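You operate a simulated robot arm through the tools that you are given. There is no shell and no other tool. Be economical: measure what you need, move in short steps, check, and stop when the job is done.

The job below is to be done with a simulated two-armed robot. You get a single attempt, and the scene is never put back.

Task
Tighten the four silver bolts on door A with the purple driver.
Fine: both upper bolts before the lower two; put the purple driver back in its cradle. All else on door A and in the long tray stays as it is, and the door stays clamped.

Only the result counts: the job must be done as asked and must still hold three seconds after the hand-in. Knocking over, shifting, dropping, spilling or breaking anything else fails it.

Robot
Two 6-joint arms with fingered hands on one trunk, on a base that drives. Base frame: it is fixed to the floor where the robot stands at the start and does not move with it; the origin is under the middle of the robot, x ahead of it, y to its left, z up. Readings come in mm, degrees, newtons and seconds.
The left shoulder is at the start at [50, 170, 1010], the right one opposite. With the tool pointing down near the work surface each hand reaches from about 480 to 760 mm from the robot's upright axis, wherever it stands, measured 20 degrees to its own side. Places, roughly: blue rod clip [600, -700, 1500]; clamp lever a [700, -1000, 1200]; door stay [700, -200, 1300]; latch rod [700, -700, 1500]; lower left bolt hole [700, -400, 900]; lower right bolt hole [700, -500, 900]; upper left bolt hole [700, -400, 1400]; upper right bolt hole [700, -500, 1400]; yellow switch [500, -700, 800]. Payload 3.5 kg a hand.
Tool frame (each hand has its own): the origin (TCP) lies between the finger pads and is the grasp point; the fingertips stand 26 mm ahead of it; z points along the fingers, y is the line along which they close. Largest opening 132 mm; the body of the gripper starts 73 mm behind the TCP. The gripper is a hand of 3 fingers: y runs from the thumb to the fingers, the wrist lies at [0, 0, -234] in the tool frame.
Orientation is that of the tool frame in the base frame, as [roll, pitch, yaw] about the fixed x, y, z axes, in that order (R = Rz(yaw) Ry(pitch) Rx(roll)). With the fingers straight down and closing along the base's y, the tool's x points along the base's -x, its y along +y and its z along -z.

Tools
- The arms move only by the tool step_arm. It takes "left_increments", "right_increments" or both (then of equal length, played together; a hand with none holds still); each is a list of rows, each a list of 6 numbers: the shift along the base's x, y, z in mm, then the turn, a rotation vector about the base's x, y, z in degrees. In form: [[tx, ty, tz, wx, wy, wz], ...]. A call has 1 to 12 rows; each row is the pose to reach, as a shift and turn from the pose commanded when the call began. A row lasts 0.2 s, in which the tool goes at most 50 mm and 8.6 degrees; a call with a longer step from one row to the next is refused whole. A pose out of reach is approached as far as the arm can. The call stops where the force on the tool passes 40 N (or 10 N more than at its start, if that is more) or the arm is blocked; 0.2 s more then pass. In this call time passes only in rows, and 0.2 s behind the last. The reply holds the time, the measured pose of the TCP, the force on the tool along the base axes, the opening and the grip force, in the units named above and with some noise, with the torque about the TCP (base axes, N m) and any sound that the robot's microphone picked up.
- Cameras (640 x 400 px; columns grow to the right, rows downward): "scene" is now at [21.2, -15.4, 1606.8]; the picture's right is [-0.38, -0.92, 0.00], its down [-0.61, 0.25, -0.75] and it looks along [0.69, -0.29, -0.67] (base axes); focal length 271 px, centre (320, 200). "left" rides on the left gripper at [-62, 3, -92] in its tool frame; the picture's right is [-0.05, -1.00, 0.00], its down [0.83, -0.04, -0.56] and it looks along [0.55, -0.03, 0.83] (tool axes); focal length 230 px, centre (320, 200). "right" rides on the right gripper at [62, 3, -92] in its tool frame; the picture's right is [-0.05, 1.00, 0.00], its down [-0.83, -0.04, -0.56] and it looks along [-0.55, -0.03, 0.83] (tool axes); focal length 230 px, centre (320, 200). There is no depth. A picture from a camera that has moved, and an enlarged one, comes with that camera's place and axes in the base frame and with its lens. The place of the scene camera against the robot may be out by one fixed shift of up to 25 mm in any direction.
- grab_frame(camera): a new picture of that camera. The clock stands still meanwhile.
- raise_lower(by): slides the trunk up (or, below 0, down) by that many mm; the arms and the scene camera ride with it, the base frame stays. It gives what a move gives, with no picture.
- roll_base(legs): drives the robot by 1 to 6 legs, each [ahead, left, turn to the left] in mm, mm and degrees, along the robot's own axes; the way and the turn of a leg run together, so that a leg with both is an arc; at most 1500 mm and 180 degrees a leg. The arms and the cameras ride along, it lands a little off, and it stops where it bumps. It gives what a move gives.
- curl_fingers(finger1, finger2, thumb_bend, hand): sets how far each is bent, from 0 (flat) to 1 (curled in); at 0.3 the hand is open as for a grip, at 0.7 the pads meet at the TCP. One left out holds its place. A second passes; each finger stops where it meets its share of the squeeze, and holds until it gets a number again. It is the only way to open and close the hand. It gives what a move gives, with no picture; readings hold the bend of each and the force on the fingers (four entries, about 0 where the hand has none), thumb and palm.
- aim_head(pan, tilt): turns the head with the scene camera to pan (to the left, within 86 degrees either way) and tilt (down, from -29 to 69), counted from straight ahead of the robot. It gives what a move gives.
- close_up(camera, box): a new picture of the part [left, top, right, bottom] of that camera's present view, enlarged. The clock stands still meanwhile.
- close_job(): hands the job in; it is judged then, once.

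Work in short steps. Places have to be worked out from the pictures, the camera data and where the tool is seen: move nearer, look again, correct. Check each grasp and each placing, and mend what went wrong. You have 120 turns and 100 pictures in all, those below and enlarged ones among them. Open the grippers and draw the arms clear of the work before you hand the job in, unless the task says otherwise; then end with one line.

The tools are called after "Emit:" as a command line: name --argument value ..., lists and objects as JSON in quotes. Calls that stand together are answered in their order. step_arm: Moves the arms, as the interface text tells. Its arguments: {"type":"object","properties":{"left_increments":{"type":"array","items":{"type":"array","items":{"type":"number"}}},"right_increments":{"type":"array","items":{"type":"array","items":{"type":"number"}}}},"required":[]} The other tools are called the same way: raise_lower (by) slides the trunk up or down; curl_fingers (finger1, finger2, thumb_bend, hand) moves the fingers one by one; roll_base (legs) drives the base; aim_head (pan, tilt) turns the head that bears the scene camera; grab_frame (camera) takes a picture; close_up (camera, box) takes an enlarged picture of a part of a camera's view; close_job () hands the job in.

At the start:

```text
time: 0.0
left_position: [570.9, -75.1, 1150.4]
left_tcp_rot: [-180.0, 0.0, 180.0]
left_ft_force: [0.7, -0.8, 0.2]
left_ft_torque: [0.06, 0.03, -0.03]
left_finger_gap: 131.9
left_gripper_force: 0.0
left_shape: jaw
left_bend: [0.3, 0.3, 0.3]
left_finger forces: [0.0, 0.0, 0.0, 0.0, 0.0, 0.0]
right_position: [371.7, -571.0, 1000.2]
right_tcp_rot: [-180.0, 0.0, 180.0]
right_ft_force: [-0.4, -0.6, -0.3]
right_ft_torque: [0.06, 0.02, 0.02]
right_finger_gap: 131.9
right_gripper_force: 0.1
right_shape: jaw
right_bend: [0.3, 0.3, 0.3]
right_finger forces: [0.0, 0.0, 0.0, 0.1, 0.0, 0.0]
trunk travel left (down, up): [-625.0, 85.0]
robot x, y, heading: [-1.7, -0.6, 0.1]
head pan, tilt: [-22.5, 41.7]
```

scene: 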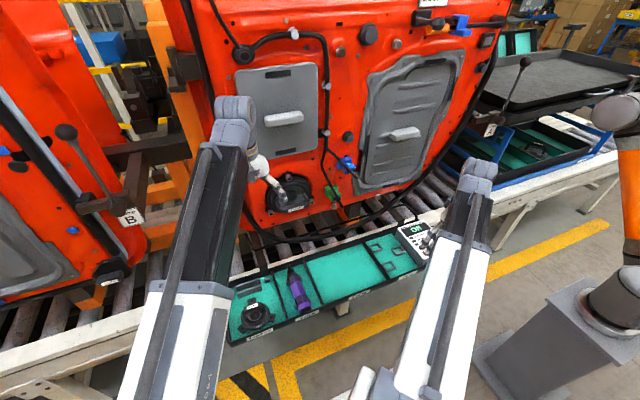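
right: 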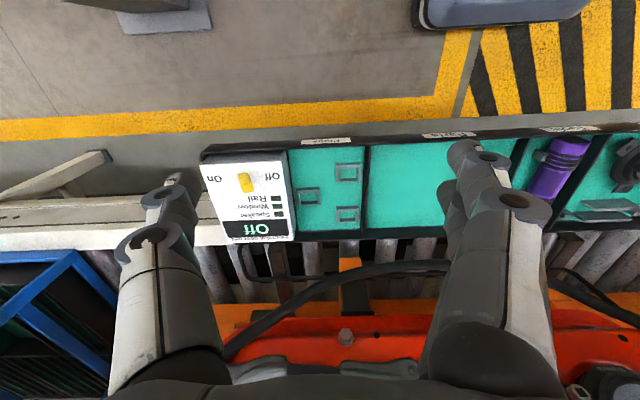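
left: 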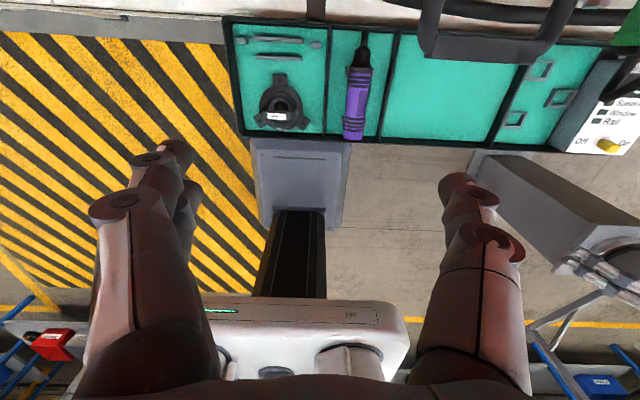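

The purple driver lies in the long tray in front of door A, and a switch box showing "Off" is at its right end. I look closer at the door and the tray.

Emit:
close_up --camera "scene" --box '[180, 0, 520, 212]'

Emit:
close_up --camera "scene" --box '[220, 200, 460, 350]'

Emit:
close_up --camera "left" --box '[220, 10, 640, 160]'

Emit:
aim_head --pan -35 --tilt 15

```text
1.88 times, centred on (350, 106) of scene
camera zoom: at [21.2, -15.4, 1606.8], right [-0.38, -0.92, 0.0], down [-0.61, 0.25, -0.75], along [0.69, -0.29, -0.67], focal length 510 px, centre (264, 377)
```

zoom: 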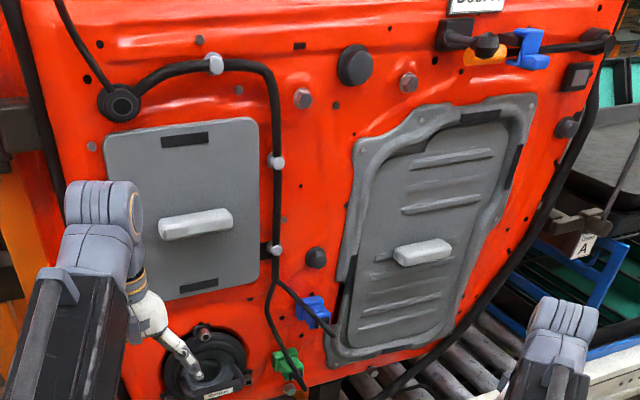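

```text
2.67 times, centred on (340, 275) of scene
camera zoom: at [21.2, -15.4, 1606.8], right [-0.38, -0.92, 0.0], down [-0.61, 0.25, -0.75], along [0.69, -0.29, -0.67], focal length 722 px, centre (267, 0)
```

zoom: 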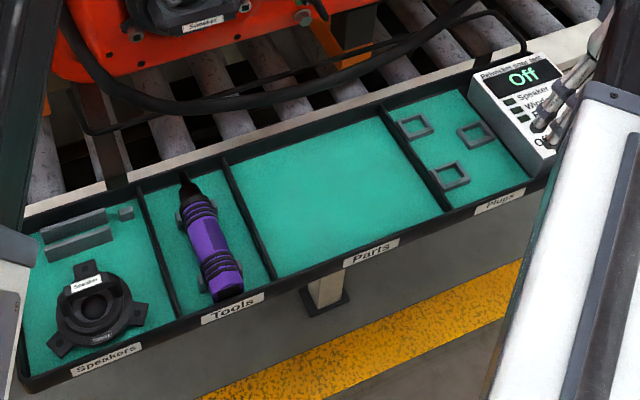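

```text
1.52 times, centred on (430, 85) of left
camera zoom: at [633.6, -72.0, 1242.1], right [0.05, -1.0, 0.0], down [-0.83, -0.04, 0.56], along [-0.55, -0.03, -0.83], focal length 351 px, centre (152, 375)
```

zoom: 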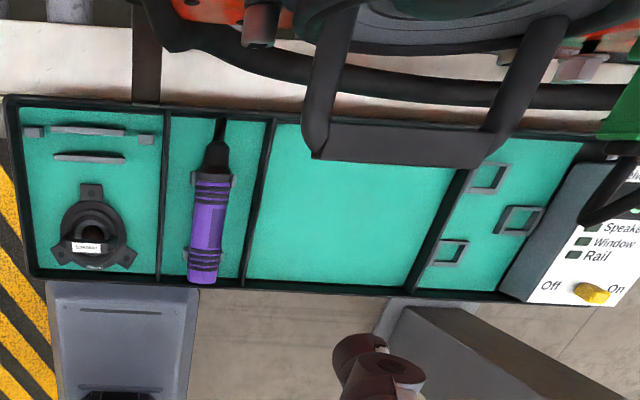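

```text
time: 0.9
left_position: [569.0, -75.0, 1149.5]
left_tcp_rot: [-180.0, 0.1, 179.9]
left_ft_force: [0.1, -0.5, 0.0]
left_ft_torque: [-0.01, 0.01, -0.01]
left_finger_gap: 131.8
left_gripper_force: 0.1
left_shape: jaw
left_bend: [0.3, 0.3, 0.3]
left_finger forces: [0.0, 0.1, 0.0, 0.1, 0.1, 0.2]
right_position: [372.3, -569.9, 1000.4]
right_tcp_rot: [-179.8, 0.0, -179.9]
right_ft_force: [-0.7, 0.0, 0.5]
right_ft_torque: [0.01, -0.02, 0.06]
right_finger_gap: 131.9
right_gripper_force: 0.1
right_shape: jaw
right_bend: [0.3, 0.3, 0.3]
right_finger forces: [0.0, 0.0, 0.0, 0.1, 0.0, 0.1]
trunk travel left (down, up): [-625.0, 85.0]
robot x, y, heading: [-0.5, -3.9, 0.4]
head pan, tilt: [-35.0, 15.0]
```

Head turned; take the new view of the door.

Emit:
grab_frame --camera "scene"

Emit:
close_up --camera "scene" --box '[160, 140, 480, 340]'

```text
93 pictures are left
camera scene: at [20.3, -36.9, 1648.8], right [-0.57, -0.82, 0.0], down [-0.21, 0.15, -0.97], along [0.79, -0.55, -0.26], focal length 271 px, centre (320, 200)
```

scene: 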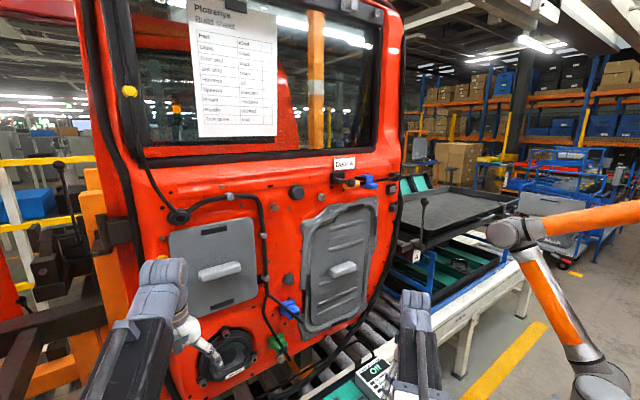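

```text
2.00 times, centred on (320, 240) of scene
camera zoom: at [20.3, -36.9, 1648.8], right [-0.57, -0.82, 0.0], down [-0.21, 0.15, -0.97], along [0.79, -0.55, -0.26], focal length 542 px, centre (320, 120)
```

zoom: 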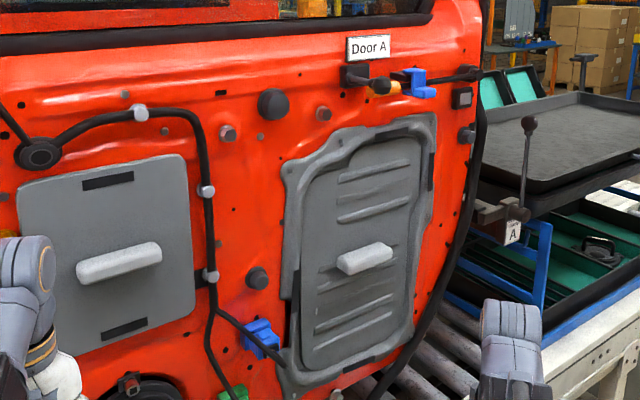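

The upper bolts look like the two hex heads beside the black plug. I read the build sheet and look at the lower edge of the door.

Emit:
close_up --camera "scene" --box '[180, 0, 300, 145]'

Emit:
close_up --camera "scene" --box '[240, 170, 420, 282]'

Emit:
close_up --camera "right" --box '[200, 130, 640, 400]'

```text
2.76 times, centred on (240, 72) of scene
camera zoom: at [20.3, -36.9, 1648.8], right [-0.57, -0.82, 0.0], down [-0.21, 0.15, -0.97], along [0.79, -0.55, -0.26], focal length 747 px, centre (541, 552)
```

zoom: 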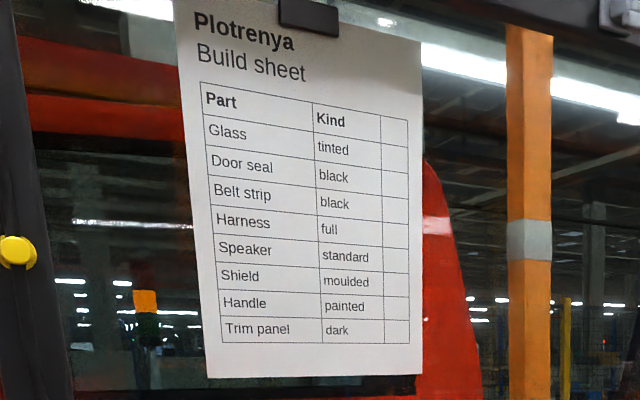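

```text
3.56 times, centred on (330, 226) of scene
camera zoom: at [20.3, -36.9, 1648.8], right [-0.57, -0.82, 0.0], down [-0.21, 0.15, -0.97], along [0.79, -0.55, -0.26], focal length 963 px, centre (284, 108)
```

zoom: 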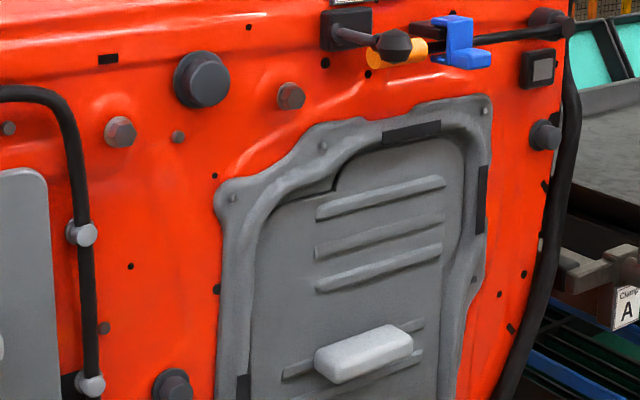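

```text
1.45 times, centred on (420, 265) of right
camera zoom: at [308.2, -566.6, 1093.3], right [0.05, 1.0, 0.0], down [0.83, -0.04, 0.56], along [0.55, -0.03, -0.83], focal length 335 px, centre (174, 106)
```

zoom: 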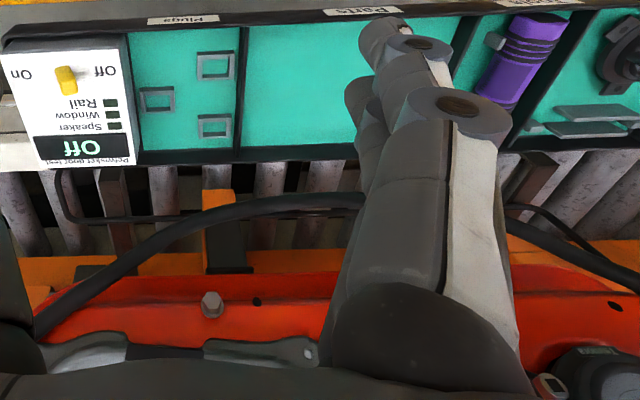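

The heads are hex bolts. Triangulation puts the driver at about z 720, lying along x from roughly (455,-158) to (660,-155), bit towards the door. I draw the left arm back and aside, and bring the right hand above the driver, high first.

Emit:
step_arm --left_increments '[[-40, 0, 0, 0, 0, 0], [-80, 20, 0, 0, 0, 0], [-110, 60, 0, 0, 0, 0], [-120, 105, 0, 0, 0, 0], [-120, 150, 0, 0, 0, 0], [-120, 195, 0, 0, 0, 0], [-120, 240, 0, 0, 0, 0], [-120, 275, 0, 0, 0, 0]]'

Emit:
aim_head --pan -25 --tilt 45

```text
time: 2.7
left_position: [474.0, 199.8, 1110.6]
left_tcp_rot: [-180.0, 0.7, 180.0]
left_ft_force: [-0.4, -0.1, -0.7]
left_ft_torque: [0.02, 0.01, 0.01]
left_finger_gap: 132.0
left_gripper_force: 0.1
left_shape: jaw
left_bend: [0.3, 0.3, 0.3]
left_finger forces: [0.1, 0.0, 0.0, 0.0, 0.0, 0.0]
left hand out of reach, approached as far as the arm can: row 2, 3, 4, 5, 6, 7, 8
right_position: [372.1, -571.1, 999.7]
right_tcp_rot: [-179.9, 0.0, -179.9]
right_ft_force: [0.5, 0.0, -0.2]
right_ft_torque: [0.01, 0.0, -0.03]
right_finger_gap: 132.0
right_gripper_force: 0.1
right_shape: jaw
right_bend: [0.3, 0.3, 0.3]
right_finger forces: [0.1, 0.0, 0.0, 0.0, 0.1, 0.0]
trunk travel left (down, up): [-625.0, 85.0]
robot x, y, heading: [2.9, 0.3, -0.1]
head pan, tilt: [-35.0, 15.0]
```

```text
time: 3.7
left_position: [474.2, 199.0, 1111.4]
left_tcp_rot: [179.9, 0.7, -179.9]
left_ft_force: [-0.6, -1.1, 0.0]
left_ft_torque: [0.0, 0.02, 0.02]
left_finger_gap: 131.9
left_gripper_force: 0.0
left_shape: jaw
left_bend: [0.3, 0.3, 0.3]
left_finger forces: [0.1, 0.1, 0.0, 0.0, 0.1, 0.1]
right_position: [371.5, -569.9, 1000.8]
right_tcp_rot: [-180.0, 0.0, -180.0]
right_ft_force: [1.9, 0.3, 0.7]
right_ft_torque: [0.0, -0.01, 0.0]
right_finger_gap: 132.0
right_gripper_force: 0.1
right_shape: jaw
right_bend: [0.3, 0.3, 0.3]
right_finger forces: [0.1, 0.0, 0.0, 0.0, 0.0, 0.0]
trunk travel left (down, up): [-625.0, 85.0]
robot x, y, heading: [-2.8, 0.1, 0.0]
head pan, tilt: [-25.0, 45.0]
```

Emit:
grab_frame --camera "scene"

Emit:
close_up --camera "scene" --box '[180, 60, 420, 210]'

```text
88 pictures are left
camera scene: at [17.5, -17.7, 1602.1], right [-0.42, -0.91, 0.0], down [-0.64, 0.3, -0.71], along [0.64, -0.3, -0.71], focal length 271 px, centre (320, 200)
```

scene: 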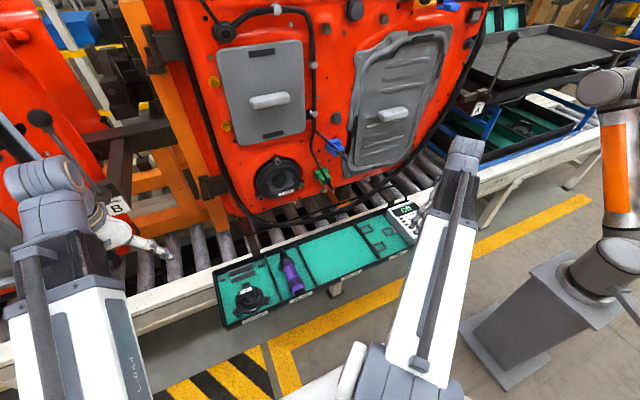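

```text
2.67 times, centred on (300, 135) of scene
camera zoom: at [17.5, -17.7, 1602.1], right [-0.42, -0.91, 0.0], down [-0.64, 0.3, -0.71], along [0.64, -0.3, -0.71], focal length 722 px, centre (373, 373)
```

zoom: 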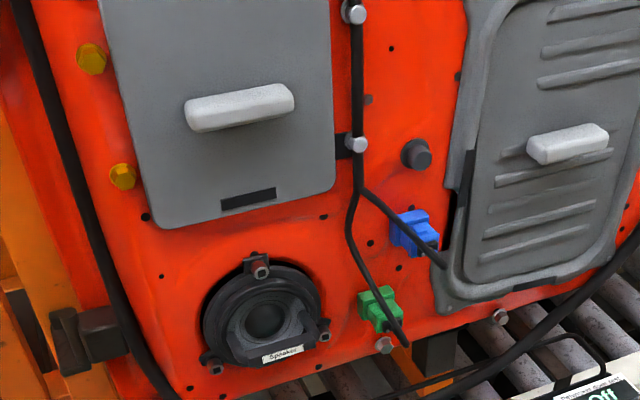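

Lower bolts are seen at about (700,-355,895) and (700,-545,890), upper ones at about (700,-352,1430) and (700,-516,1436). Now the right hand goes above the driver.

Emit:
step_arm --right_increments '[[20, 45, 0, 0, 0, 0], [40, 90, 0, 0, 0, 0], [60, 135, 0, 0, 0, 0], [80, 180, 0, 0, 0, 0], [98, 226, 0, 0, 0, 0], [114, 272, -5, 0, 0, 0], [130, 318, -10, 0, 0, 0], [145, 364, -20, 0, 0, 0], [155, 405, -40, 0, 0, 0], [160, 413, -80, 0, 0, 0]]'

Emit:
grab_frame --camera "right"

Emit:
grab_frame --camera "scene"

```text
time: 5.9
left_position: [474.6, 199.6, 1110.8]
left_tcp_rot: [180.0, 0.6, 179.9]
left_ft_force: [0.4, 0.6, -0.2]
left_ft_torque: [-0.01, 0.02, -0.04]
left_finger_gap: 131.8
left_gripper_force: 0.1
left_shape: jaw
left_bend: [0.3, 0.3, 0.3]
left_finger forces: [0.0, 0.0, 0.0, 0.1, 0.1, 0.1]
right_position: [532.2, -151.9, 918.8]
right_tcp_rot: [-179.9, 0.1, 179.9]
right_ft_force: [0.6, 0.3, 0.0]
right_ft_torque: [0.0, -0.02, 0.01]
right_finger_gap: 131.9
right_gripper_force: 0.2
right_shape: jaw
right_bend: [0.3, 0.3, 0.3]
right_finger forces: [0.1, 0.1, 0.0, 0.0, 0.1, 0.0]
trunk travel left (down, up): [-625.0, 85.0]
robot x, y, heading: [0.3, -0.6, 0.1]
head pan, tilt: [-25.0, 45.0]
```

```text
86 pictures are left
camera right: at [469.1, -148.5, 1013.2], right [0.05, 1.0, 0.0], down [0.83, -0.04, 0.56], along [0.55, -0.03, -0.83], focal length 230 px, centre (320, 200)
```

right: 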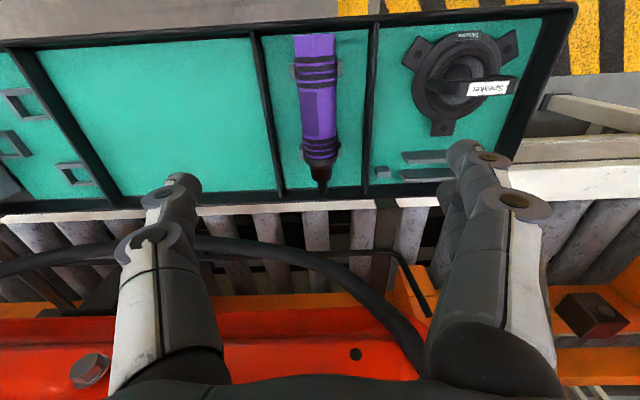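

```text
85 pictures are left
camera scene: at [17.6, -17.6, 1602.1], right [-0.42, -0.91, 0.0], down [-0.64, 0.3, -0.71], along [0.64, -0.3, -0.71], focal length 271 px, centre (320, 200)
```

scene: 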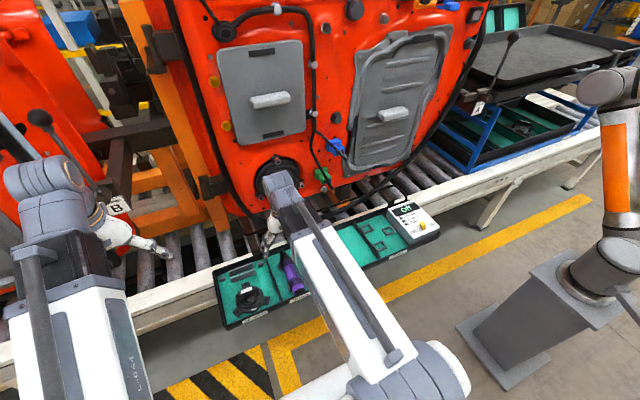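

Driver axis is at y ≈ -154, handle x 458–594. The bay is only ~140 wide, so I narrow the fingers and descend part way.

Emit:
curl_fingers --hand "right" --finger1 0.45 --finger2 0.45 --thumb_bend 0.45

Emit:
step_arm --right_increments '[[0, -2, -45, 0, 0, 0], [0, -2, -90, 0, 0, 0], [0, -2, -125, 0, 0, 0]]'

Emit:
grab_frame --camera "right"

Emit:
close_up --camera "scene" --box '[200, 190, 360, 340]'

```text
time: 6.9
left_position: [476.1, 200.5, 1110.5]
left_tcp_rot: [180.0, 0.6, 180.0]
left_ft_force: [0.9, -0.7, 0.3]
left_ft_torque: [0.01, 0.04, -0.05]
left_finger_gap: 131.8
left_gripper_force: 0.1
left_shape: jaw
left_bend: [0.3, 0.3, 0.3]
left_finger forces: [0.1, 0.0, 0.0, 0.0, 0.1, 0.0]
right_position: [532.1, -153.3, 920.6]
right_tcp_rot: [-179.9, 0.0, -180.0]
right_ft_force: [0.7, -0.1, -0.2]
right_ft_torque: [-0.03, -0.01, 0.0]
right_finger_gap: 85.4
right_gripper_force: 0.1
right_shape: fingers
right_bend: [0.45, 0.45, 0.45]
right_finger forces: [0.0, 0.0, 0.1, 0.0, 0.1, 0.0]
trunk travel left (down, up): [-625.0, 85.0]
robot x, y, heading: [-1.7, -0.1, -0.3]
head pan, tilt: [-25.0, 45.0]
```

```text
time: 7.7
left_position: [474.2, 199.9, 1110.4]
left_tcp_rot: [180.0, 0.7, 179.9]
left_ft_force: [0.1, -0.9, 0.0]
left_ft_torque: [0.02, 0.0, 0.0]
left_finger_gap: 131.8
left_gripper_force: 0.1
left_shape: jaw
left_bend: [0.3, 0.3, 0.3]
left_finger forces: [0.0, 0.0, 0.0, 0.1, 0.0, 0.0]
right_position: [529.0, -159.3, 796.6]
right_tcp_rot: [-179.8, -0.1, 179.9]
right_ft_force: [0.1, 0.1, -0.3]
right_ft_torque: [0.0, 0.01, -0.02]
right_finger_gap: 85.4
right_gripper_force: 0.1
right_shape: fingers
right_bend: [0.45, 0.45, 0.45]
right_finger forces: [0.1, 0.0, 0.1, 0.1, 0.0, 0.1]
trunk travel left (down, up): [-625.0, 85.0]
robot x, y, heading: [3.6, 2.7, -0.1]
head pan, tilt: [-25.0, 45.0]
```

```text
84 pictures are left
camera right: at [466.0, -155.7, 890.1], right [0.05, 1.0, 0.0], down [0.83, -0.04, 0.56], along [0.55, -0.03, -0.83], focal length 230 px, centre (320, 200)
```

right: 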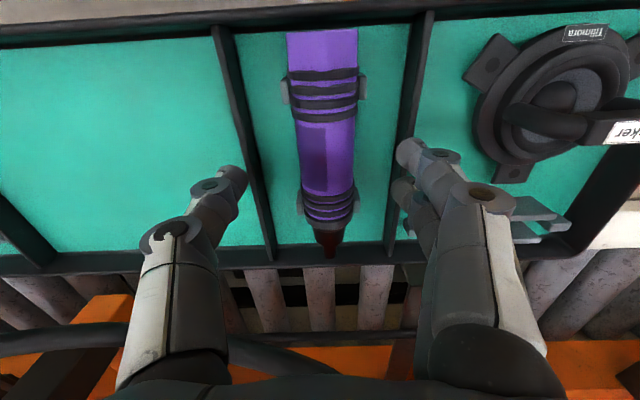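

```text
2.67 times, centred on (280, 265) of scene
camera zoom: at [17.6, -17.7, 1602.1], right [-0.42, -0.91, 0.0], down [-0.64, 0.3, -0.71], along [0.64, -0.3, -0.71], focal length 722 px, centre (427, 27)
```

zoom: 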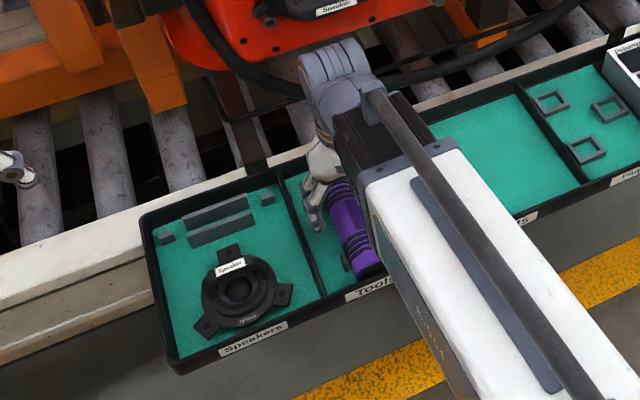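

Fingers straddle the driver; axis at z ≈ 730. Descend to about z 737.

Emit:
step_arm --right_increments '[[0, 2, -30, 0, 0, 0], [0, 2, -50, 0, 0, 0], [0, 2, -59, 0, 0, 0]]'

Emit:
grab_frame --camera "right"

```text
time: 8.5
left_position: [475.2, 200.3, 1109.9]
left_tcp_rot: [-180.0, 0.6, -180.0]
left_ft_force: [0.6, 0.0, 0.9]
left_ft_torque: [-0.01, -0.01, -0.04]
left_finger_gap: 132.0
left_gripper_force: 0.1
left_shape: jaw
left_bend: [0.3, 0.3, 0.3]
left_finger forces: [0.0, 0.0, 0.0, 0.0, 0.0, 0.0]
right_position: [530.5, -157.5, 736.2]
right_tcp_rot: [-179.8, 0.0, -179.9]
right_ft_force: [0.3, 1.0, -0.8]
right_ft_torque: [0.0, -0.01, -0.01]
right_finger_gap: 85.3
right_gripper_force: 0.0
right_shape: fingers
right_bend: [0.45, 0.45, 0.45]
right_finger forces: [0.1, 0.1, 0.1, 0.0, 0.1, 0.1]
trunk travel left (down, up): [-625.0, 85.0]
robot x, y, heading: [-0.7, -0.3, 0.2]
head pan, tilt: [-25.0, 45.0]
```

```text
82 pictures are left
camera right: at [467.2, -153.4, 829.7], right [0.05, 1.0, 0.0], down [0.83, -0.04, 0.56], along [0.55, -0.03, -0.83], focal length 230 px, centre (320, 200)
```

right: 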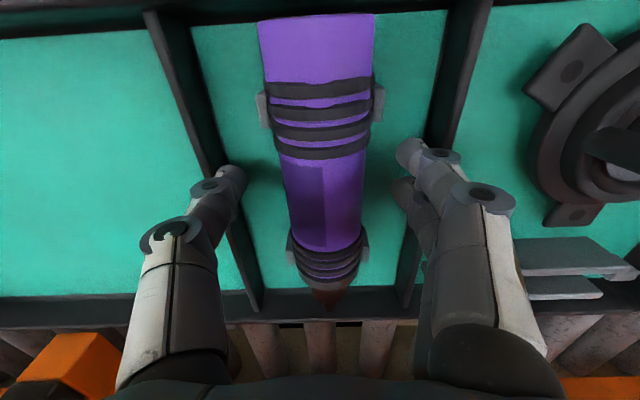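

Handle is centred between the fingers. Close.

Emit:
curl_fingers --hand "right" --finger1 0.7 --finger2 0.7 --thumb_bend 0.7

Emit:
grab_frame --camera "right"

```text
time: 9.5
left_position: [475.8, 199.7, 1110.7]
left_tcp_rot: [180.0, 0.7, -180.0]
left_ft_force: [0.3, -0.6, -0.3]
left_ft_torque: [0.03, -0.01, 0.03]
left_finger_gap: 131.8
left_gripper_force: 0.1
left_shape: jaw
left_bend: [0.3, 0.3, 0.3]
left_finger forces: [0.0, 0.0, 0.0, 0.1, 0.0, 0.0]
right_position: [532.4, -156.3, 736.7]
right_tcp_rot: [-179.9, 0.0, 179.9]
right_ft_force: [-0.3, 3.5, 0.2]
right_ft_torque: [0.12, 0.02, 0.02]
right_finger_gap: 41.4
right_gripper_force: 17.2
right_shape: fingers
right_bend: [0.58, 0.59, 0.63]
right_finger forces: [9.7, 9.8, 0.1, 0.1, 15.0, 0.0]
trunk travel left (down, up): [-625.0, 85.0]
robot x, y, heading: [-4.5, -0.5, -0.2]
head pan, tilt: [-25.0, 45.0]
```

```text
81 pictures are left
camera right: at [467.3, -153.0, 829.6], right [0.05, 1.0, 0.0], down [0.83, -0.04, 0.55], along [0.55, -0.03, -0.83], focal length 230 px, centre (320, 200)
```

right: 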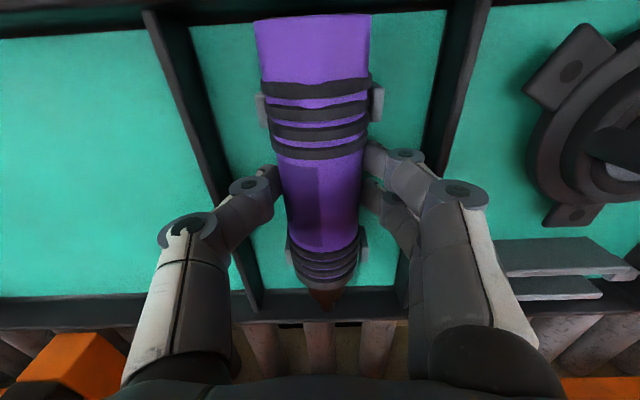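

Gripped at 41 mm. Lift gently and check.

Emit:
step_arm --right_increments '[[0, 0, 10, 0, 0, 0], [0, 0, 30, 0, 0, 0], [0, 0, 70, 0, 0, 0], [0, 0, 115, 0, 0, 0], [0, 0, 160, 0, 0, 0]]'

Emit:
grab_frame --camera "right"

```text
time: 10.7
left_position: [475.8, 199.8, 1110.8]
left_tcp_rot: [179.9, 0.6, 180.0]
left_ft_force: [-0.1, 0.3, 0.7]
left_ft_torque: [0.0, -0.05, -0.02]
left_finger_gap: 131.8
left_gripper_force: 0.0
left_shape: jaw
left_bend: [0.3, 0.3, 0.3]
left_finger forces: [0.0, 0.0, 0.0, 0.1, 0.0, 0.1]
right_position: [527.3, -156.7, 894.9]
right_tcp_rot: [-179.8, -0.2, 180.0]
right_ft_force: [-0.8, 0.4, -6.4]
right_ft_torque: [0.04, 0.09, -0.01]
right_finger_gap: 40.9
right_gripper_force: 17.0
right_shape: fingers
right_bend: [0.6, 0.59, 0.63]
right_finger forces: [8.6, 8.3, 0.1, 0.0, 16.7, 0.0]
trunk travel left (down, up): [-625.0, 85.0]
robot x, y, heading: [-2.7, 3.9, -0.2]
head pan, tilt: [-25.0, 45.0]
```

```text
80 pictures are left
camera right: at [465.3, -152.1, 988.1], right [0.05, 1.0, 0.0], down [0.83, -0.04, 0.55], along [0.55, -0.03, -0.83], focal length 230 px, centre (320, 200)
```

right: 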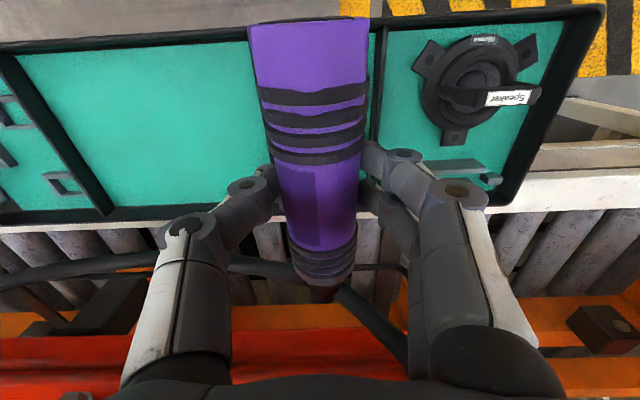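

Driver held (about 6.4 N). I pull it back and up, then slide the base right by 160 mm and raise the trunk.

Emit:
step_arm --right_increments '[[-20, -10, 40, 0, 0, 0], [-30, -30, 80, 0, 0, 0], [-40, -60, 115, 0, 0, 0], [-45, -90, 150, 0, 0, 0]]'

Emit:
roll_base --legs '[[0, -160, 0]]'

Emit:
raise_lower --by 80

Emit:
aim_head --pan -25 --tilt 25

Emit:
grab_frame --camera "scene"

```text
time: 11.7
left_position: [474.7, 199.1, 1110.8]
left_tcp_rot: [179.9, 0.5, -179.9]
left_ft_force: [0.6, -0.4, 0.2]
left_ft_torque: [-0.03, 0.01, -0.03]
left_finger_gap: 132.0
left_gripper_force: 0.1
left_shape: jaw
left_bend: [0.3, 0.3, 0.3]
left_finger forces: [0.0, 0.0, 0.0, 0.1, 0.0, 0.1]
right_position: [486.5, -245.4, 1044.0]
right_tcp_rot: [-179.8, 0.0, -180.0]
right_ft_force: [0.6, 0.0, -6.3]
right_ft_torque: [-0.04, 0.06, 0.04]
right_finger_gap: 40.7
right_gripper_force: 17.1
right_shape: fingers
right_bend: [0.6, 0.59, 0.63]
right_finger forces: [8.4, 8.5, 0.1, 0.1, 16.9, 0.0]
trunk travel left (down, up): [-625.0, 85.0]
robot x, y, heading: [-3.0, 4.3, -0.0]
head pan, tilt: [-25.0, 45.0]
```

```text
time: 13.1
left_position: [474.6, 36.2, 1111.0]
left_tcp_rot: [179.9, 0.6, -179.9]
left_ft_force: [0.7, -0.1, 0.9]
left_ft_torque: [0.03, -0.03, 0.01]
left_finger_gap: 131.9
left_gripper_force: 0.1
left_shape: jaw
left_bend: [0.3, 0.3, 0.3]
left_finger forces: [0.0, 0.0, 0.1, 0.0, 0.1, 0.0]
right_position: [486.4, -408.5, 1044.1]
right_tcp_rot: [-179.9, 0.0, -180.0]
right_ft_force: [-0.7, -0.2, -7.2]
right_ft_torque: [0.01, 0.04, 0.01]
right_finger_gap: 41.0
right_gripper_force: 17.1
right_shape: fingers
right_bend: [0.6, 0.59, 0.63]
right_finger forces: [8.4, 8.4, 0.0, 0.0, 16.7, 0.1]
trunk travel left (down, up): [-625.0, 85.0]
robot x, y, heading: [1.5, -160.5, 0.2]
head pan, tilt: [-25.0, 45.0]
```

```text
time: 14.2
left_position: [474.8, 38.6, 1190.9]
left_tcp_rot: [179.9, 0.6, -180.0]
left_ft_force: [0.2, -0.9, -0.2]
left_ft_torque: [-0.02, 0.02, 0.0]
left_finger_gap: 132.0
left_gripper_force: 0.1
left_shape: jaw
left_bend: [0.3, 0.3, 0.3]
left_finger forces: [0.1, 0.0, 0.0, 0.1, 0.0, 0.1]
right_position: [485.8, -407.8, 1123.4]
right_tcp_rot: [-179.9, 0.1, 180.0]
right_ft_force: [-0.5, 0.2, -5.9]
right_ft_torque: [-0.02, 0.06, 0.02]
right_finger_gap: 41.4
right_gripper_force: 17.1
right_shape: fingers
right_bend: [0.6, 0.59, 0.63]
right_finger forces: [8.4, 8.4, 0.0, 0.1, 16.8, 0.1]
trunk travel left (down, up): [-705.0, 5.0]
robot x, y, heading: [-1.4, -158.3, 0.0]
head pan, tilt: [-25.0, 45.0]
```

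```text
time: 15.1
left_position: [475.2, 37.3, 1191.2]
left_tcp_rot: [180.0, 0.6, -180.0]
left_ft_force: [0.0, -0.1, 1.0]
left_ft_torque: [0.0, -0.02, -0.01]
left_finger_gap: 131.9
left_gripper_force: 0.1
left_shape: jaw
left_bend: [0.3, 0.3, 0.3]
left_finger forces: [0.0, 0.1, 0.1, 0.0, 0.1, 0.1]
right_position: [487.2, -407.3, 1123.3]
right_tcp_rot: [-179.9, 0.0, -179.9]
right_ft_force: [0.8, 0.9, -6.9]
right_ft_torque: [0.04, 0.05, -0.01]
right_finger_gap: 41.2
right_gripper_force: 17.0
right_shape: fingers
right_bend: [0.6, 0.59, 0.63]
right_finger forces: [8.5, 8.5, 0.0, 0.0, 16.8, 0.1]
trunk travel left (down, up): [-705.0, 5.0]
robot x, y, heading: [0.7, -161.2, 0.1]
head pan, tilt: [-25.0, 25.0]
```

```text
79 pictures are left
camera scene: at [27.8, -184.3, 1712.5], right [-0.42, -0.91, 0.0], down [-0.38, 0.18, -0.91], along [0.82, -0.38, -0.42], focal length 271 px, centre (320, 200)
```

scene: 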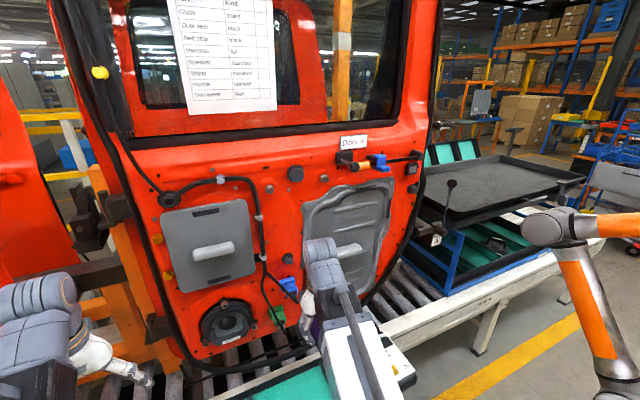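

Triangulation now puts the upper bolts nearer x ≈ 660, UL about (660,-336,1440), UR about (655,-488,1445). I move the left arm further aside first, and roll the right hand so its fingers point to -y (wrist to the left) while rising.

Emit:
step_arm --left_increments '[[0, 40, -20, 0, 0, 0], [0, 80, -40, 0, 0, 0], [0, 120, -60, 0, 0, 0], [0, 160, -80, 0, 0, 0], [0, 200, -100, 0, 0, 0]]'

Emit:
step_arm --right_increments '[[-10, 0, 25, -8, 0, 0], [-20, 0, 55, -16, 0, 0], [-25, 5, 85, -24, 0, 0], [-25, 10, 115, -32, 0, 0], [-25, 15, 145, -40, 0, 0], [-25, 20, 175, -48, 0, 0], [-25, 28, 205, -56, 0, 0], [-25, 36, 230, -64, 0, 0], [-25, 44, 255, -72, 0, 0], [-25, 52, 280, -80, 0, 0], [-25, 60, 300, -88, 0, 0], [-25, 67, 310, -90, 0, 0]]'

Emit:
grab_frame --camera "scene"

Emit:
grab_frame --camera "right"

```text
time: 16.3
left_position: [475.9, 241.7, 1090.9]
left_tcp_rot: [-179.9, 0.6, -180.0]
left_ft_force: [0.3, -0.9, 0.3]
left_ft_torque: [0.02, 0.03, 0.0]
left_finger_gap: 131.9
left_gripper_force: 0.1
left_shape: jaw
left_bend: [0.3, 0.3, 0.3]
left_finger forces: [0.0, 0.0, 0.0, 0.0, 0.0, 0.0]
right_position: [486.7, -406.6, 1123.8]
right_tcp_rot: [-179.9, 0.0, 179.9]
right_ft_force: [-0.7, -0.1, -5.4]
right_ft_torque: [-0.02, 0.08, -0.01]
right_finger_gap: 40.9
right_gripper_force: 16.9
right_shape: fingers
right_bend: [0.6, 0.59, 0.63]
right_finger forces: [8.5, 8.5, 0.0, 0.0, 16.8, 0.1]
trunk travel left (down, up): [-705.0, 5.0]
robot x, y, heading: [2.8, -165.3, -0.1]
head pan, tilt: [-25.0, 25.0]
```

```text
time: 18.9
left_position: [474.6, 239.7, 1090.9]
left_tcp_rot: [-180.0, 0.5, -180.0]
left_ft_force: [0.4, -0.2, -1.0]
left_ft_torque: [-0.01, 0.01, 0.0]
left_finger_gap: 131.9
left_gripper_force: 0.1
left_shape: jaw
left_bend: [0.3, 0.3, 0.3]
left_finger forces: [0.0, 0.1, 0.1, 0.0, 0.0, 0.1]
right_position: [464.0, -343.0, 1435.7]
right_tcp_rot: [-89.6, 0.0, -179.8]
right_ft_force: [-0.4, -0.4, -5.8]
right_ft_torque: [0.15, 0.06, 0.01]
right_finger_gap: 40.8
right_gripper_force: 17.5
right_shape: fingers
right_bend: [0.6, 0.59, 0.63]
right_finger forces: [10.3, 10.4, 0.1, 0.0, 14.5, 0.1]
right hand out of reach, approached as far as the arm can: row 4, 5, 6, 7, 8, 9, 10, 11, 12
trunk travel left (down, up): [-705.0, 5.0]
robot x, y, heading: [1.0, -164.1, 0.0]
head pan, tilt: [-25.0, 25.0]
```

```text
78 pictures are left
camera scene: at [27.7, -184.2, 1712.6], right [-0.42, -0.91, 0.0], down [-0.38, 0.18, -0.91], along [0.82, -0.38, -0.42], focal length 271 px, centre (320, 200)
```

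scene: 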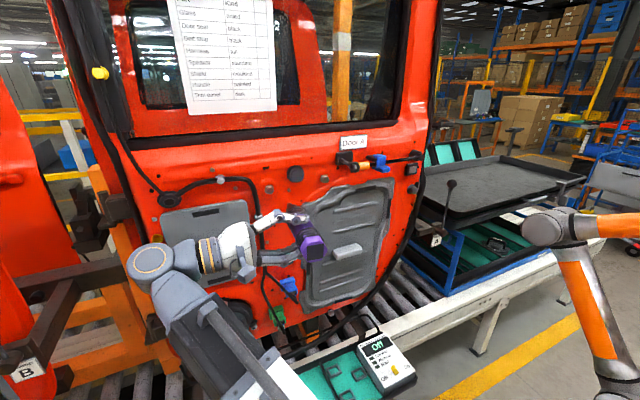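

```text
77 pictures are left
camera right: at [401.5, -251.0, 1432.4], right [0.05, 0.0, -1.0], down [0.83, 0.56, 0.04], along [0.56, -0.83, 0.03], focal length 230 px, centre (320, 200)
```

right: 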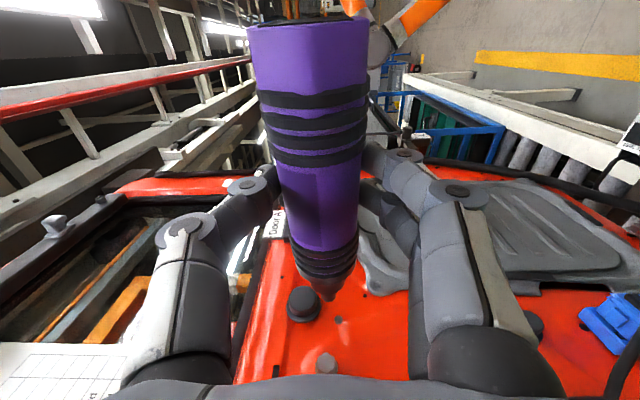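

Wrist is to the left now, pose reached. Zoom on bit, plug and bolt.

Emit:
close_up --camera "right" --box '[260, 220, 420, 390]'

Emit:
close_up --camera "scene" --box '[230, 150, 390, 260]'

```text
2.35 times, centred on (340, 305) of right
camera zoom: at [401.5, -251.0, 1432.4], right [0.05, 0.0, -1.0], down [0.83, 0.56, 0.04], along [0.56, -0.83, 0.03], focal length 541 px, centre (273, -47)
```

zoom: 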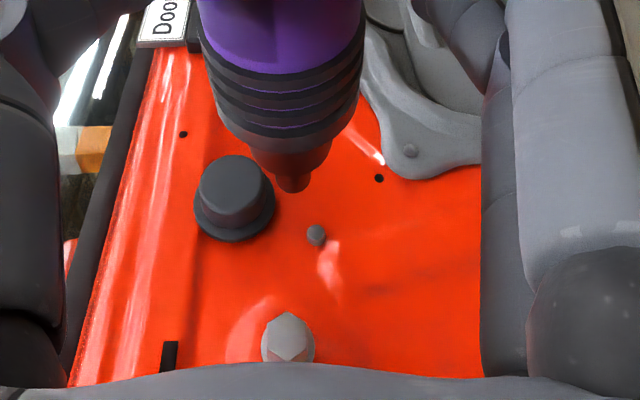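

```text
3.64 times, centred on (310, 205) of scene
camera zoom: at [27.7, -184.2, 1712.6], right [-0.42, -0.91, 0.0], down [-0.38, 0.18, -0.91], along [0.82, -0.38, -0.42], focal length 985 px, centre (356, 182)
```

zoom: 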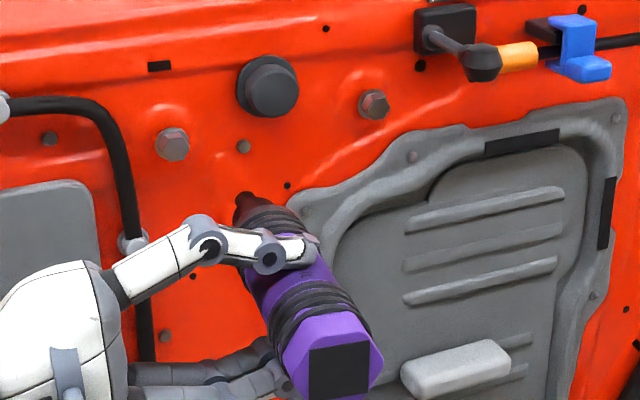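

Bit tip about 90 mm ahead of the TCP; the UL bolt is about 7 mm higher and straight ahead. I close in by 45 mm and re-measure by parallax.

Emit:
step_arm --right_increments '[[20, 0, 3, 0, 0, 0], [45, 0, 6, 0, 0, 0]]'

Emit:
close_up --camera "right" --box '[260, 220, 420, 390]'

Emit:
close_up --camera "scene" --box '[230, 150, 390, 260]'

```text
time: 19.5
left_position: [474.2, 241.0, 1091.8]
left_tcp_rot: [180.0, 0.6, -180.0]
left_ft_force: [-0.3, 0.7, 0.8]
left_ft_torque: [-0.05, -0.01, -0.01]
left_finger_gap: 132.2
left_gripper_force: 0.0
left_shape: jaw
left_bend: [0.3, 0.3, 0.3]
left_finger forces: [0.0, 0.0, 0.0, 0.1, 0.1, 0.1]
right_position: [509.5, -343.1, 1441.4]
right_tcp_rot: [-89.9, 0.0, -179.9]
right_ft_force: [0.3, -0.1, -6.4]
right_ft_torque: [0.14, 0.03, 0.03]
right_finger_gap: 41.0
right_gripper_force: 17.7
right_shape: fingers
right_bend: [0.6, 0.59, 0.63]
right_finger forces: [10.3, 10.2, 0.0, 0.0, 14.4, 0.0]
trunk travel left (down, up): [-705.0, 5.0]
robot x, y, heading: [-0.3, -163.9, 0.0]
head pan, tilt: [-25.0, 25.0]
```

```text
2.35 times, centred on (340, 305) of right
camera zoom: at [446.7, -250.7, 1437.9], right [0.05, 0.0, -1.0], down [0.83, 0.56, 0.04], along [0.55, -0.83, 0.03], focal length 541 px, centre (273, -47)
```

zoom: 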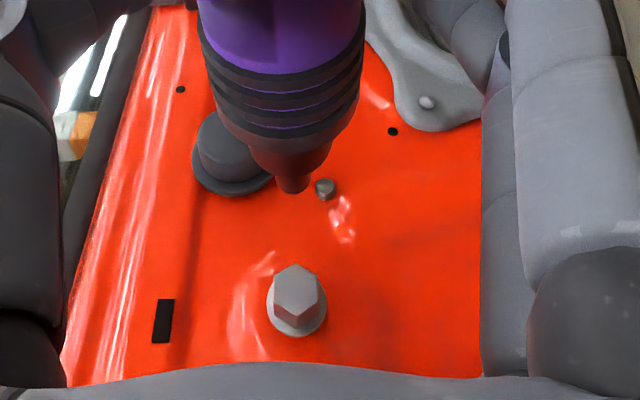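

```text
3.64 times, centred on (310, 205) of scene
camera zoom: at [28.2, -184.1, 1712.6], right [-0.42, -0.91, 0.0], down [-0.38, 0.18, -0.91], along [0.82, -0.38, -0.42], focal length 985 px, centre (356, 182)
```

zoom: 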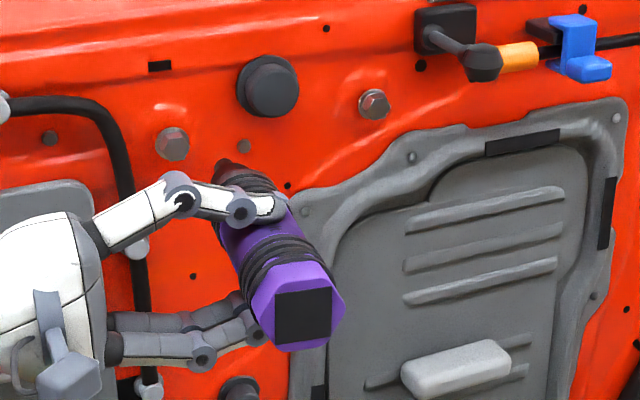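

Parallax puts the bolt face between x 660 and 690, aligned in z. I advance another 40 mm and measure again.

Emit:
step_arm --right_increments '[[20, -2, 0, 0, 0, 0], [40, -3, 0, 0, 0, 0]]'

Emit:
close_up --camera "right" --box '[260, 220, 420, 390]'

Emit:
close_up --camera "scene" --box '[230, 150, 330, 220]'

```text
time: 20.1
left_position: [475.0, 240.9, 1090.2]
left_tcp_rot: [-179.9, 0.7, -180.0]
left_ft_force: [-0.5, 0.3, -0.1]
left_ft_torque: [0.02, 0.0, 0.01]
left_finger_gap: 131.9
left_gripper_force: 0.0
left_shape: jaw
left_bend: [0.3, 0.3, 0.3]
left_finger forces: [0.0, 0.0, 0.0, 0.0, 0.0, 0.0]
right_position: [547.7, -347.5, 1441.0]
right_tcp_rot: [-89.9, 0.1, -180.0]
right_ft_force: [-0.5, 0.1, -6.1]
right_ft_torque: [0.12, 0.06, 0.0]
right_finger_gap: 40.9
right_gripper_force: 17.4
right_shape: fingers
right_bend: [0.6, 0.59, 0.63]
right_finger forces: [10.3, 10.4, 0.0, 0.1, 14.4, 0.0]
trunk travel left (down, up): [-705.0, 5.0]
robot x, y, heading: [5.5, -161.6, -0.1]
head pan, tilt: [-25.0, 25.0]
```

```text
2.35 times, centred on (340, 305) of right
camera zoom: at [484.0, -255.5, 1438.6], right [0.05, 0.0, -1.0], down [0.83, 0.55, 0.04], along [0.55, -0.83, 0.03], focal length 541 px, centre (273, -47)
```

zoom: 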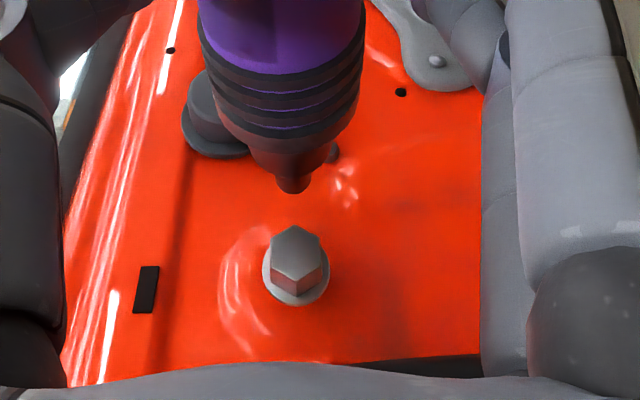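

```text
5.71 times, centred on (280, 185) of scene
camera zoom: at [28.0, -184.2, 1712.6], right [-0.42, -0.91, 0.0], down [-0.38, 0.18, -0.91], along [0.82, -0.38, -0.42], focal length 1547 px, centre (549, 286)
```

zoom: 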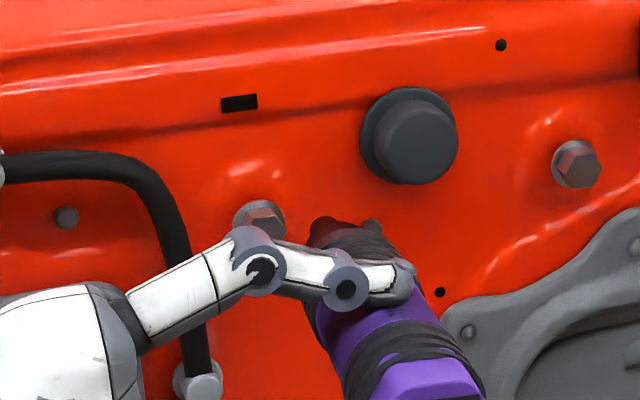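

Bolt face centre now comes out near (677,-354,1440) and the bit tip near (637,-353,1440): aligned. Advance 25 mm and look.

Emit:
step_arm --right_increments '[[12, 0, 0, 0, 0, 0], [25, 0, 0, 0, 0, 0]]'

Emit:
close_up --camera "right" --box '[260, 220, 420, 390]'

```text
time: 20.7
left_position: [473.8, 240.1, 1092.3]
left_tcp_rot: [180.0, 0.7, -180.0]
left_ft_force: [0.7, 0.3, 0.1]
left_ft_torque: [0.02, 0.03, -0.01]
left_finger_gap: 131.6
left_gripper_force: 0.1
left_shape: jaw
left_bend: [0.3, 0.3, 0.3]
left_finger forces: [0.0, 0.1, 0.0, 0.0, 0.0, 0.0]
right_position: [571.0, -348.0, 1440.6]
right_tcp_rot: [-89.9, 0.1, 179.9]
right_ft_force: [-7.5, 0.8, -6.4]
right_ft_torque: [0.15, 0.12, -0.16]
right_finger_gap: 40.8
right_gripper_force: 17.5
right_shape: fingers
right_bend: [0.6, 0.59, 0.63]
right_finger forces: [10.4, 10.5, 0.0, 0.0, 14.3, 0.1]
trunk travel left (down, up): [-705.0, 5.0]
robot x, y, heading: [1.3, -162.1, 0.1]
head pan, tilt: [-25.0, 25.0]
```

```text
2.35 times, centred on (340, 305) of right
camera zoom: at [508.1, -255.7, 1438.2], right [0.05, 0.0, -1.0], down [0.83, 0.55, 0.04], along [0.55, -0.83, 0.03], focal length 541 px, centre (273, -47)
```

zoom: 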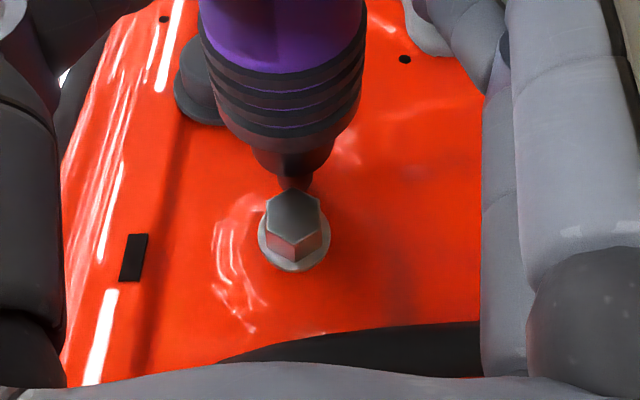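

Touched with 7.5 N, but the bit tip sits ~10 mm too far to -y: the driver drooped about 6° when lifted. I back off, yaw the hand +6° about z (which also brings the tip over by ~11 mm) and look.

Emit:
step_arm --right_increments '[[-15, 0, 0, 0, 0, 0], [-15, 0, 0, 0, 0, 6]]'

Emit:
close_up --camera "right" --box '[260, 220, 420, 390]'

Emit:
close_up --camera "scene" --box '[230, 150, 330, 220]'

```text
time: 21.3
left_position: [474.9, 239.2, 1091.4]
left_tcp_rot: [180.0, 0.6, -180.0]
left_ft_force: [0.8, 1.0, -0.5]
left_ft_torque: [0.01, 0.04, -0.02]
left_finger_gap: 132.1
left_gripper_force: 0.1
left_shape: jaw
left_bend: [0.3, 0.3, 0.3]
left_finger forces: [0.1, 0.0, 0.0, 0.0, 0.0, 0.0]
right_position: [559.2, -349.9, 1438.5]
right_tcp_rot: [-89.9, 0.0, -173.9]
right_ft_force: [0.0, -0.6, -6.7]
right_ft_torque: [0.14, 0.11, -0.08]
right_finger_gap: 40.9
right_gripper_force: 17.0
right_shape: fingers
right_bend: [0.6, 0.59, 0.63]
right_finger forces: [10.1, 10.3, 0.0, 0.1, 14.4, 0.1]
trunk travel left (down, up): [-705.0, 5.0]
robot x, y, heading: [0.2, -160.4, 0.0]
head pan, tilt: [-25.0, 25.0]
```

```text
2.35 times, centred on (340, 305) of right
camera zoom: at [485.8, -262.2, 1436.6], right [0.05, 0.0, -1.0], down [0.77, 0.64, 0.04], along [0.64, -0.77, 0.03], focal length 541 px, centre (273, -47)
```

zoom: 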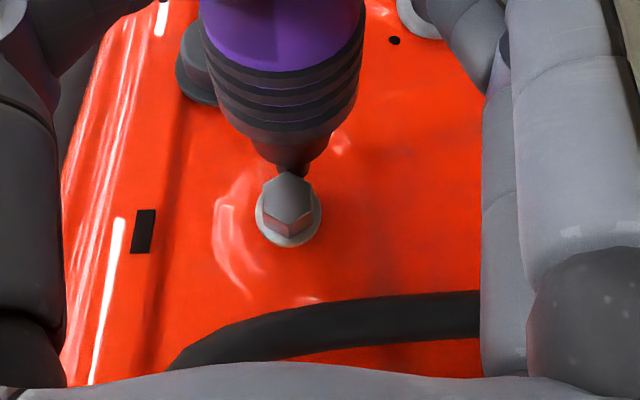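

```text
5.71 times, centred on (280, 185) of scene
camera zoom: at [28.0, -184.4, 1712.6], right [-0.42, -0.91, 0.0], down [-0.38, 0.18, -0.91], along [0.82, -0.38, -0.42], focal length 1547 px, centre (549, 286)
```

zoom: 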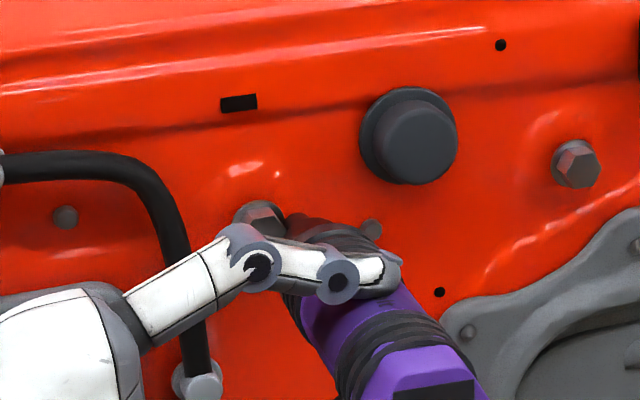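

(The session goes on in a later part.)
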